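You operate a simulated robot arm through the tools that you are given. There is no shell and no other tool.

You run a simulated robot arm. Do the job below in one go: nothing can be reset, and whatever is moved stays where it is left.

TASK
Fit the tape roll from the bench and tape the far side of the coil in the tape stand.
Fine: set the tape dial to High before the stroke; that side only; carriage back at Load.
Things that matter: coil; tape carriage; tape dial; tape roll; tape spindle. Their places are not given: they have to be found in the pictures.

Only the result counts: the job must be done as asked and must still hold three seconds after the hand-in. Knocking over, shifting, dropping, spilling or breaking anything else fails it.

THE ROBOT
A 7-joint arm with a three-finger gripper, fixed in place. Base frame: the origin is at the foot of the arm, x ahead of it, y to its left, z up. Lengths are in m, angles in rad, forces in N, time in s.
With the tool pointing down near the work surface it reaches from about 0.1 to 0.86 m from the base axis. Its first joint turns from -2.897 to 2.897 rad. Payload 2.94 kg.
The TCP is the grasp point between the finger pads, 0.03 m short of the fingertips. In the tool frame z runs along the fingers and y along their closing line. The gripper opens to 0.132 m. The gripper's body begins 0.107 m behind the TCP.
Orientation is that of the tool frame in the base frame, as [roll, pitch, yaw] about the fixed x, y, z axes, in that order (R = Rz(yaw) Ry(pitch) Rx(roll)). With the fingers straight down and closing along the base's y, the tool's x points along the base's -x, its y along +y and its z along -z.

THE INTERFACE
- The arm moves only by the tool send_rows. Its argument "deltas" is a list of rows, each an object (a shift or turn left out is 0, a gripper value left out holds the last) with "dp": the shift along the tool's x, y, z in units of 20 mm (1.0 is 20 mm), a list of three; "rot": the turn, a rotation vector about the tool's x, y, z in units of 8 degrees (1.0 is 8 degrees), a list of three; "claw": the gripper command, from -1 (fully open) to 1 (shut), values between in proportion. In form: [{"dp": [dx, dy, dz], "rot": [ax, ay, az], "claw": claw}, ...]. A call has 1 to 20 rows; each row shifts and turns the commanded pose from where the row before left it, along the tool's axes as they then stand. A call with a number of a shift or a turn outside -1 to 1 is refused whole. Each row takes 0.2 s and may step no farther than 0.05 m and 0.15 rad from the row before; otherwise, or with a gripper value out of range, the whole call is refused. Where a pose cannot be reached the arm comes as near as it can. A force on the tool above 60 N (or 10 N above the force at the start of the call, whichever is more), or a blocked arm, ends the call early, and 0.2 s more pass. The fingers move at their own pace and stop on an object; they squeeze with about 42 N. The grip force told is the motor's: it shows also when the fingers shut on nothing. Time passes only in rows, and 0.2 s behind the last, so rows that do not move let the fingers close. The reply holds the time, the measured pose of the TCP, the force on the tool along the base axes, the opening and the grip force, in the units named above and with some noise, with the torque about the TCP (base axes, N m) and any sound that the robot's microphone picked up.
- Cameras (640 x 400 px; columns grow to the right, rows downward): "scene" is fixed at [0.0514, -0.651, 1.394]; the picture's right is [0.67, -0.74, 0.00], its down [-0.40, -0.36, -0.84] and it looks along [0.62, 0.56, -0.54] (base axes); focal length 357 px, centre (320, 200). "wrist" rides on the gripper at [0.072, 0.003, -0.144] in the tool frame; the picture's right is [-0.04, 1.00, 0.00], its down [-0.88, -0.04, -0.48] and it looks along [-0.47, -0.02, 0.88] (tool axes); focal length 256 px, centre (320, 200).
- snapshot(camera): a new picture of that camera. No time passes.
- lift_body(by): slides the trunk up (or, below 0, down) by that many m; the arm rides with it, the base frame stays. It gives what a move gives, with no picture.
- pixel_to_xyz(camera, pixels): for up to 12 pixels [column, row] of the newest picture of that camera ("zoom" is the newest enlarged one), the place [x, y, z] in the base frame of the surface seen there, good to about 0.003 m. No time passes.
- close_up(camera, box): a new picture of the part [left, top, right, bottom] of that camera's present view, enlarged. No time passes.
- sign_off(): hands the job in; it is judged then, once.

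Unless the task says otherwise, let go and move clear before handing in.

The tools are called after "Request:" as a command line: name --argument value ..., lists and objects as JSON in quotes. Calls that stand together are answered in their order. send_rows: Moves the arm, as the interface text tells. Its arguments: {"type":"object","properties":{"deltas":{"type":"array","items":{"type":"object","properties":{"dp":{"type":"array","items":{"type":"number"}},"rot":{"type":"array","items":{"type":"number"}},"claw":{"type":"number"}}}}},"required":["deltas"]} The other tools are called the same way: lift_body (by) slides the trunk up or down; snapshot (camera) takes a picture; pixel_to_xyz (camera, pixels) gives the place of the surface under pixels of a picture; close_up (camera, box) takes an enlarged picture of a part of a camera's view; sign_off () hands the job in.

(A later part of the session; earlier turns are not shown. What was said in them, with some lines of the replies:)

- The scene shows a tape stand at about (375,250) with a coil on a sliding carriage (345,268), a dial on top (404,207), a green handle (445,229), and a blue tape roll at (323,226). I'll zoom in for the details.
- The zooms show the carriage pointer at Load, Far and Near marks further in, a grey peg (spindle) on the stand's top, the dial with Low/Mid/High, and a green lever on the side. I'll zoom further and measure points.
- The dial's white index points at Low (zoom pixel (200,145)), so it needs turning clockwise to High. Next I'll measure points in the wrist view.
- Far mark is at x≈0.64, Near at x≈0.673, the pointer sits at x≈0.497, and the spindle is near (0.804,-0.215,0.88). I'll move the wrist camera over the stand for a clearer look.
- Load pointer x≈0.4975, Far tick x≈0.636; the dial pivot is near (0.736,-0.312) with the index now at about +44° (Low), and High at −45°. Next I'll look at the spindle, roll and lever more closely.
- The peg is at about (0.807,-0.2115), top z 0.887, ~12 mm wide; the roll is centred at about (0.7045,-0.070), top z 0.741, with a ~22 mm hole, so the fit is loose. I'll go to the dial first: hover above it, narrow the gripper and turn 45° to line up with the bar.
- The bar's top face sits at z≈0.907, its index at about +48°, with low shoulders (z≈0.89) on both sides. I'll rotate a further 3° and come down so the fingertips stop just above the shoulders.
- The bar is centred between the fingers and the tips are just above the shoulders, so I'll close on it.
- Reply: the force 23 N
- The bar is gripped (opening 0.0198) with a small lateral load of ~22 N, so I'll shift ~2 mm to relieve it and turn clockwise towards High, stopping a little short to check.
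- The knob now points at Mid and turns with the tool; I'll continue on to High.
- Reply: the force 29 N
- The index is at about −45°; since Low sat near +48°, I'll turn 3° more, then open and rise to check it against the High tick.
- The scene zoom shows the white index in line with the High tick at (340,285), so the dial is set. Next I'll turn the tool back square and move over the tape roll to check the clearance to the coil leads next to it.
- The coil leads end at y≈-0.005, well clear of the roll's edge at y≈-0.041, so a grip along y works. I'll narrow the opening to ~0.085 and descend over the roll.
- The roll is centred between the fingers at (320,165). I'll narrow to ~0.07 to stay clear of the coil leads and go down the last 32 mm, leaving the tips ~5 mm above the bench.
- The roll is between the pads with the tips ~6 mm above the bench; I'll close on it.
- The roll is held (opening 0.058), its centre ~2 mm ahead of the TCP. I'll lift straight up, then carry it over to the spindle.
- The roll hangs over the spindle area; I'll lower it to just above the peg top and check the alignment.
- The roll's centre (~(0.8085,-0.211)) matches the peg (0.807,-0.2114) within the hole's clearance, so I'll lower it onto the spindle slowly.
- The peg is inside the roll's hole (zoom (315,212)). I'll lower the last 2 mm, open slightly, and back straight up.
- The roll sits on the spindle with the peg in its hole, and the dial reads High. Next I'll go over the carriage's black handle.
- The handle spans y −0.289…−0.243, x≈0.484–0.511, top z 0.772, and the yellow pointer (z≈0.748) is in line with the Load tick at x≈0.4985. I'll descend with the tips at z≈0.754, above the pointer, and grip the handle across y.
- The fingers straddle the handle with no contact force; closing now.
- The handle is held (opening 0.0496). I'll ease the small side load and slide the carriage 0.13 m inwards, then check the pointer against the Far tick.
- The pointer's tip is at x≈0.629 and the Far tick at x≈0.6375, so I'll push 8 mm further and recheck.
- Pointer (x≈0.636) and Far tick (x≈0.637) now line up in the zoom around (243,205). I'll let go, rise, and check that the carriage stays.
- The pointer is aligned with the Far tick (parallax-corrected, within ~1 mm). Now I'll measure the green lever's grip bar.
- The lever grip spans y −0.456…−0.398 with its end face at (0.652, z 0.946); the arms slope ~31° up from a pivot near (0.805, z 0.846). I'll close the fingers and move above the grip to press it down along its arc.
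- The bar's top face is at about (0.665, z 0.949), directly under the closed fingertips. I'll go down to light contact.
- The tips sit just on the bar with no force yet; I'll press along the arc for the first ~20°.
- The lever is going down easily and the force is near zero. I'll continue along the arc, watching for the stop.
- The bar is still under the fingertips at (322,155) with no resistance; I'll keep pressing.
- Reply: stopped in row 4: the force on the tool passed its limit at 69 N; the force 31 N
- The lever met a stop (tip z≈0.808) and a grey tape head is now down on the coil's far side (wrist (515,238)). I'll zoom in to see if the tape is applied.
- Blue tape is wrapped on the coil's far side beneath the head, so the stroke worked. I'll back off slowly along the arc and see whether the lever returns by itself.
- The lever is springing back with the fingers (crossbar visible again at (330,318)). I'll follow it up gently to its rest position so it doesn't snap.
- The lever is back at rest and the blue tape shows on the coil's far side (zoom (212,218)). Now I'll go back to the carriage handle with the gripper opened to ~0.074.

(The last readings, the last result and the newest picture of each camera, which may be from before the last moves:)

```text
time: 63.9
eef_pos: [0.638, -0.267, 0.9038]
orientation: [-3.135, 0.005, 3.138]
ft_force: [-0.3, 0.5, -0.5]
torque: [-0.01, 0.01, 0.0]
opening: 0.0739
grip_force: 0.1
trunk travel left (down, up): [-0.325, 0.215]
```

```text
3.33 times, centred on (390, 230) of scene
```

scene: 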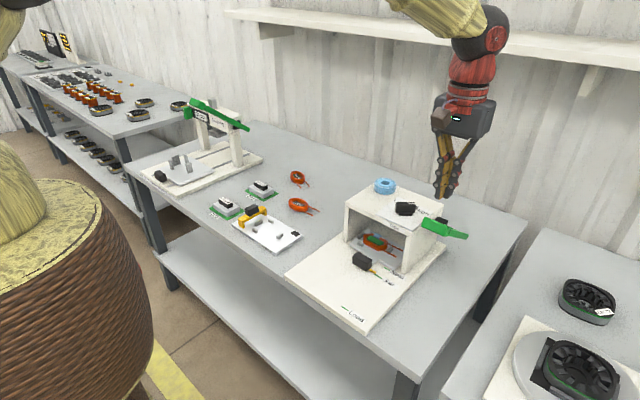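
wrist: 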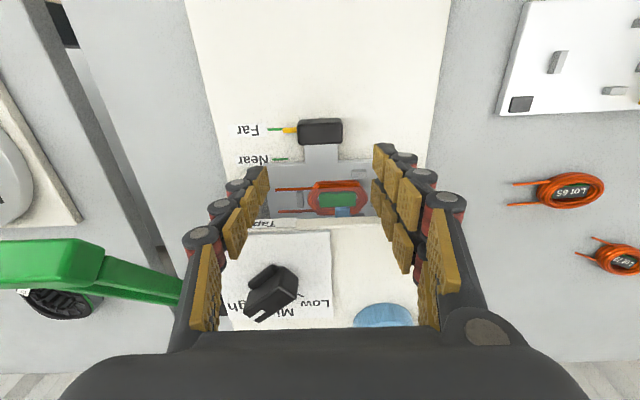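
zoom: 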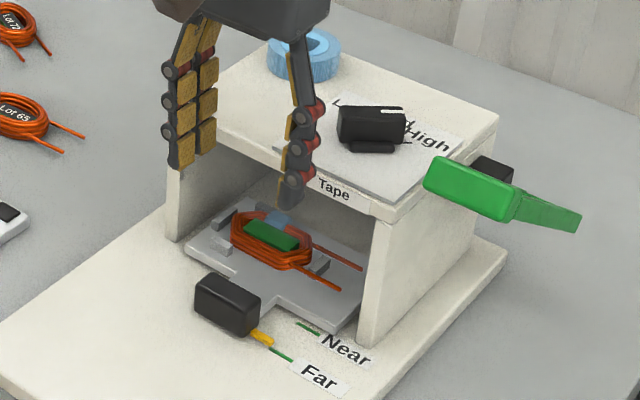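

The handle is centred below at (320,131). I'll descend to the same height as before and grip it.

Request:
send_rows --deltas '[{"dp": [0.07, -0.05, 1]}, {"dp": [0, 0, 1]}, {"dp": [0, 0, 1]}, {"dp": [0, 0, 1]}, {"dp": [0, 0, 1]}, {"dp": [0, 0, 0.9]}, {"dp": [0, 0, 0]}, {"dp": [0, 0, 0], "claw": 1}, {"dp": [0, 0, 0]}, {"dp": [0, 0, 0]}, {"dp": [0, 0, 0]}]'

Request:
snapshot --camera "wrist"

Request:
close_up --camera "scene" --box '[365, 262, 395, 285]'

```text
time: 66.3
eef_pos: [0.6361, -0.2684, 0.7852]
orientation: [-3.137, 0.006, 3.138]
ft_force: [2.1, 9.2, 0.6]
torque: [0.32, -0.3, 0.23]
opening: 0.0492
grip_force: 37.9
trunk travel left (down, up): [-0.325, 0.215]
```

```text
taken
```

wrist: 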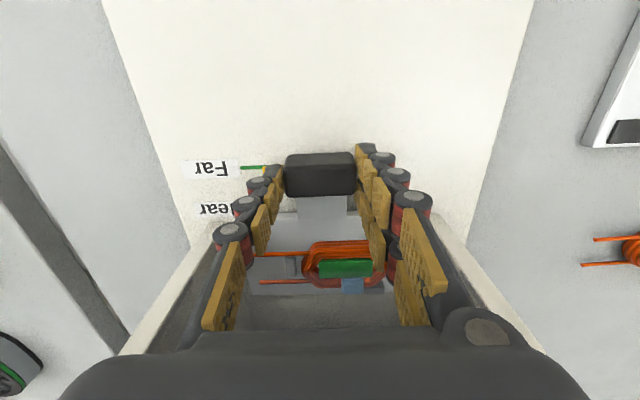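

```text
16.00 times, centred on (380, 274) of scene
```

zoom: 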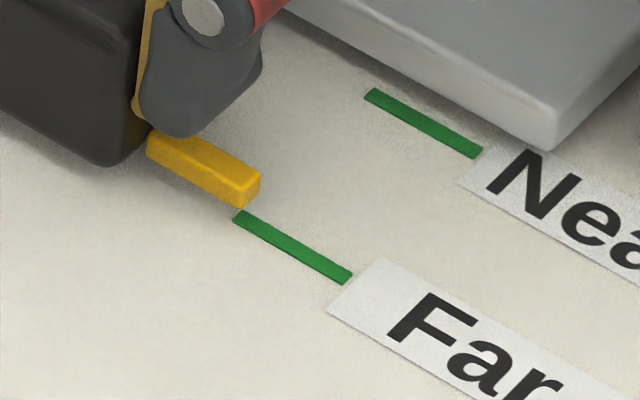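

The handle is gripped again and the pointer is still on Far. I'll pull the carriage back 0.136 m towards Load, then check the pointer.

Request:
send_rows --deltas '[{"dp": [0.3, 0, 0]}, {"dp": [0.6, 0, 0]}, {"dp": [0.65, 0, 0]}, {"dp": [0.65, 0, 0]}, {"dp": [0.65, 0, 0]}, {"dp": [0.65, 0, 0]}, {"dp": [0.65, 0, 0]}, {"dp": [0.65, 0, 0]}, {"dp": [0.65, 0, 0]}, {"dp": [0.65, 0, 0]}, {"dp": [0.4, 0, 0]}, {"dp": [0.25, 0, 0]}, {"dp": [0, 0, 0]}, {"dp": [0, 0, 0]}]'

Request:
snapshot --camera "scene"

Request:
close_up --camera "scene" --box '[330, 290, 370, 320]'

Request:
pixel_to_xyz --camera "scene" --pixels '[[343, 306], [345, 307], [347, 308], [336, 300], [338, 301], [340, 303]]'

```text
time: 69.3
eef_pos: [0.5009, -0.2679, 0.784]
orientation: [-3.133, 0.006, 3.138]
ft_force: [0.5, 32.4, 25.5]
torque: [1.19, 0.1, -0.07]
opening: 0.0495
grip_force: 44.4
trunk travel left (down, up): [-0.325, 0.215]
```

```text
taken
```

scene: 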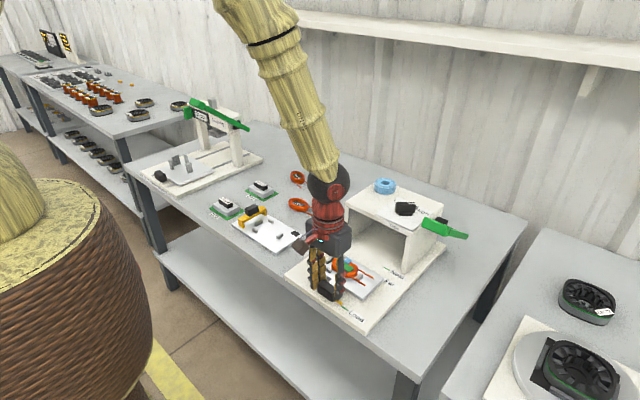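

```text
13.33 times, centred on (350, 305) of scene
```

zoom: 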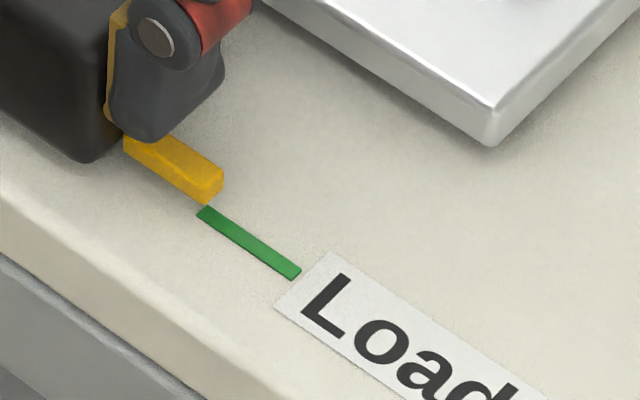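

```text
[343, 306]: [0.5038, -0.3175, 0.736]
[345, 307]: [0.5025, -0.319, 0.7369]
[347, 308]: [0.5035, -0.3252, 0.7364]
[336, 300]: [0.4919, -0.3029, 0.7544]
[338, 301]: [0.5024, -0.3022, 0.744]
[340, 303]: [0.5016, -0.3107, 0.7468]
```

The pointer is within ~1–2 mm of the Load tick. I'll ease the side loads and pull the last 2 mm, then compare with the original Load view.

Request:
send_rows --deltas '[{"dp": [0, 0.05, -0.05]}, {"dp": [0.05, 0.03, -0.03]}, {"dp": [0.04, 0, 0]}, {"dp": [0, 0, 0]}, {"dp": [0, 0, 0]}]'

Request:
close_up --camera "scene" --box '[300, 250, 410, 330]'

Request:
close_up --camera "scene" --box '[330, 290, 370, 320]'

Request:
close_up --camera "wrist" --box '[190, 150, 300, 230]'

```text
time: 70.5
eef_pos: [0.5008, -0.2681, 0.7856]
orientation: [-3.139, 0.004, 3.138]
ft_force: [4.5, 11.5, -18.9]
torque: [0.0, -1.12, 0.09]
opening: 0.0498
grip_force: 45.0
trunk travel left (down, up): [-0.325, 0.215]
```

```text
5.00 times, centred on (355, 290) of scene
```

zoom: 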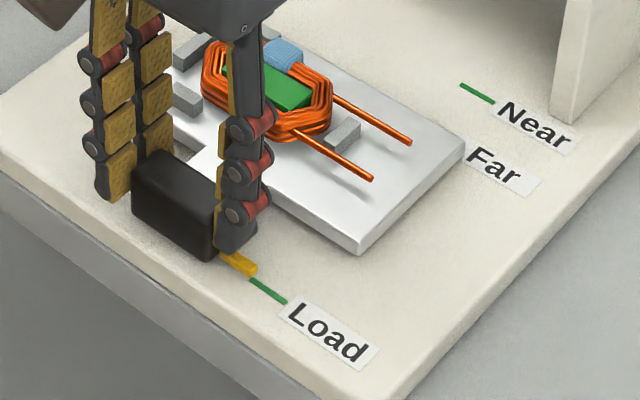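

```text
13.33 times, centred on (350, 305) of scene
```

zoom: 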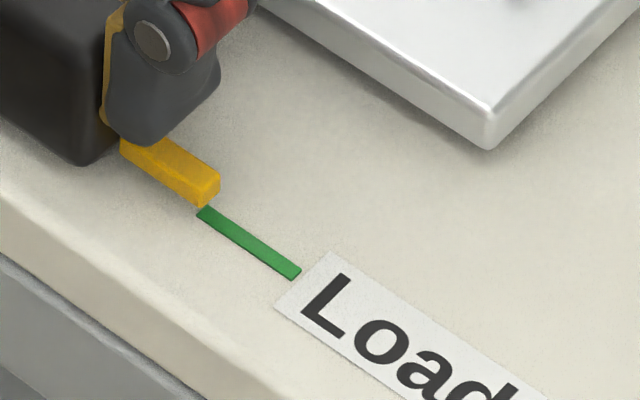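

```text
5.00 times, centred on (245, 190) of wrist
```

zoom: 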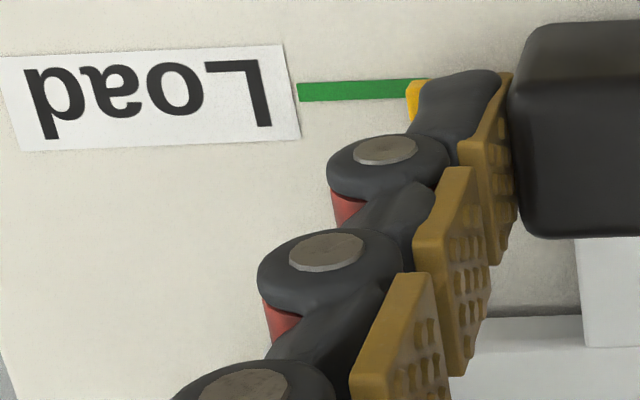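

The carriage view now matches the original Load picture (plate corner at (360,255), pointer on the Load tick). I'll release and rise clear.

Request:
send_rows --deltas '[{"dp": [0, 0, 0.03]}, {"dp": [0, 0, 0], "claw": -0.06}, {"dp": [0, 0, 0]}, {"dp": [0, 0, 0]}, {"dp": [0, 0, -0.4]}, {"dp": [0, 0, -0.8]}, {"dp": [0, 0, -1]}, {"dp": [0, 0, -1]}, {"dp": [0, 0, -1]}, {"dp": [0, 0, -1]}, {"dp": [0, 0, -1]}, {"dp": [0, 0, -1]}, {"dp": [0, 0, -1]}, {"dp": [0, 0, -1]}, {"dp": [0.8, 0, -1]}, {"dp": [0.8, 0, -1]}, {"dp": [0, 0, 0]}]'

Request:
snapshot --camera "scene"

Request:
close_up --camera "scene" --box '[300, 250, 410, 330]'

Request:
snapshot --camera "wrist"

```text
time: 74.1
eef_pos: [0.4671, -0.2683, 1.011]
orientation: [-3.136, 0.005, 3.138]
ft_force: [-0.4, -0.1, -0.1]
torque: [0.01, -0.02, -0.02]
opening: 0.0699
grip_force: 0.1
trunk travel left (down, up): [-0.325, 0.215]
```

```text
taken
```

scene: 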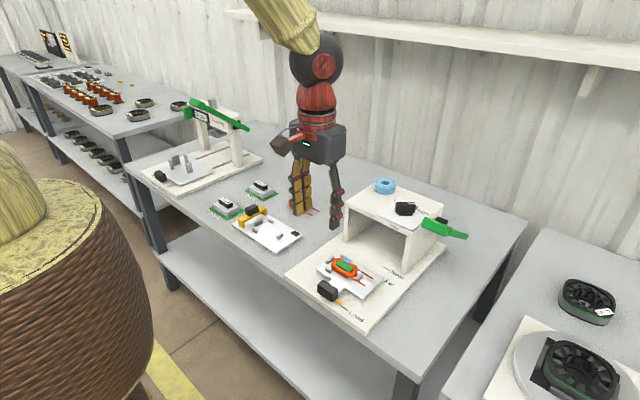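

```text
5.00 times, centred on (355, 290) of scene
```

zoom: 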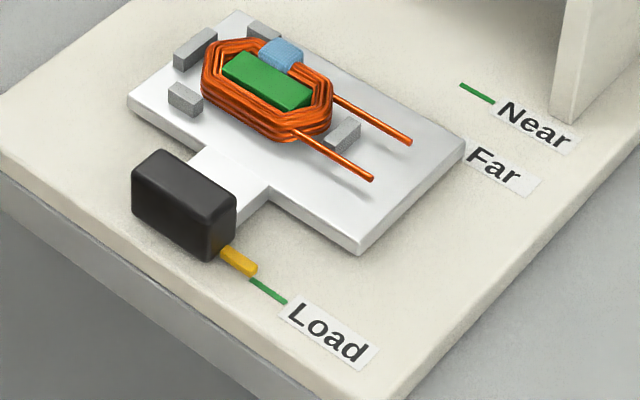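

```text
taken
```

wrist: 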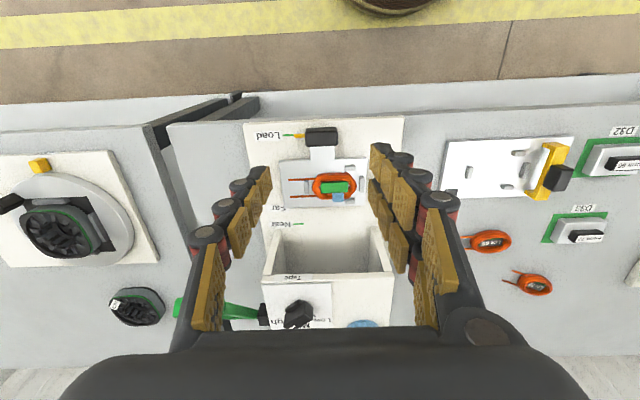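

The tape is on the coil's far side, and the carriage is back at Load exactly as in the first picture. A final check of dial, roll and lever before handing in.

Request:
close_up --camera "scene" --box '[350, 165, 480, 255]'

Request:
close_up --camera "wrist" --box '[250, 115, 390, 215]'

```text
4.44 times, centred on (415, 210) of scene
```

zoom: 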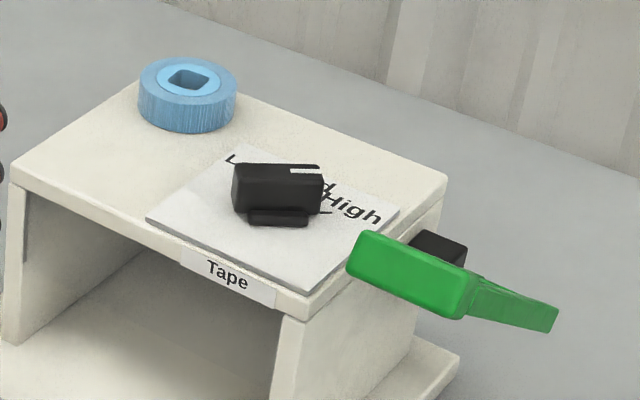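

```text
4.00 times, centred on (320, 165) of wrist
```

zoom: 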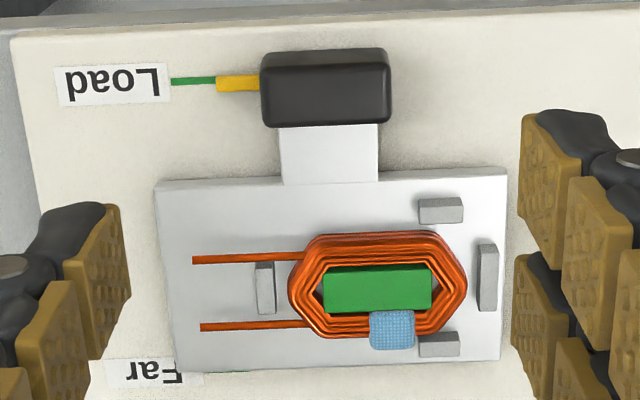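

Everything checks out in the zooms: the roll is on the spindle, the dial is at High, the lever is at rest, the far side alone carries the blue tape (wrist zoom (392,330)), and the pointer is on Load. The gripper is open and clear, so I'm handing in.

Request:
sign_off

```text
The job is handed in.
```

The far side of the coil is taped, and I've handed the job in. I don't have the judge's result yet. This is what the last pictures showed:

- **Tape roll:** it is seated on the spindle on top of the tape stand.
- **Tape dial:** I turned it from Low to High before the stroke, and it still reads High.
- **Coil:** one stroke was made with the carriage at the Far mark. The blue tape is on the far side only, and the coil is still in place on the carriage.
- **Carriage:** it is back at Load, with the pointer on the tick as it was at the start.
- **Lever:** it sprang back to its rest position. At the bottom of the stroke the lever hit its stop and the force briefly reached 69 N, which ended that move. I saw no shift or damage afterwards.

The gripper is open and clear of the stand, and nothing else on the bench was touched.
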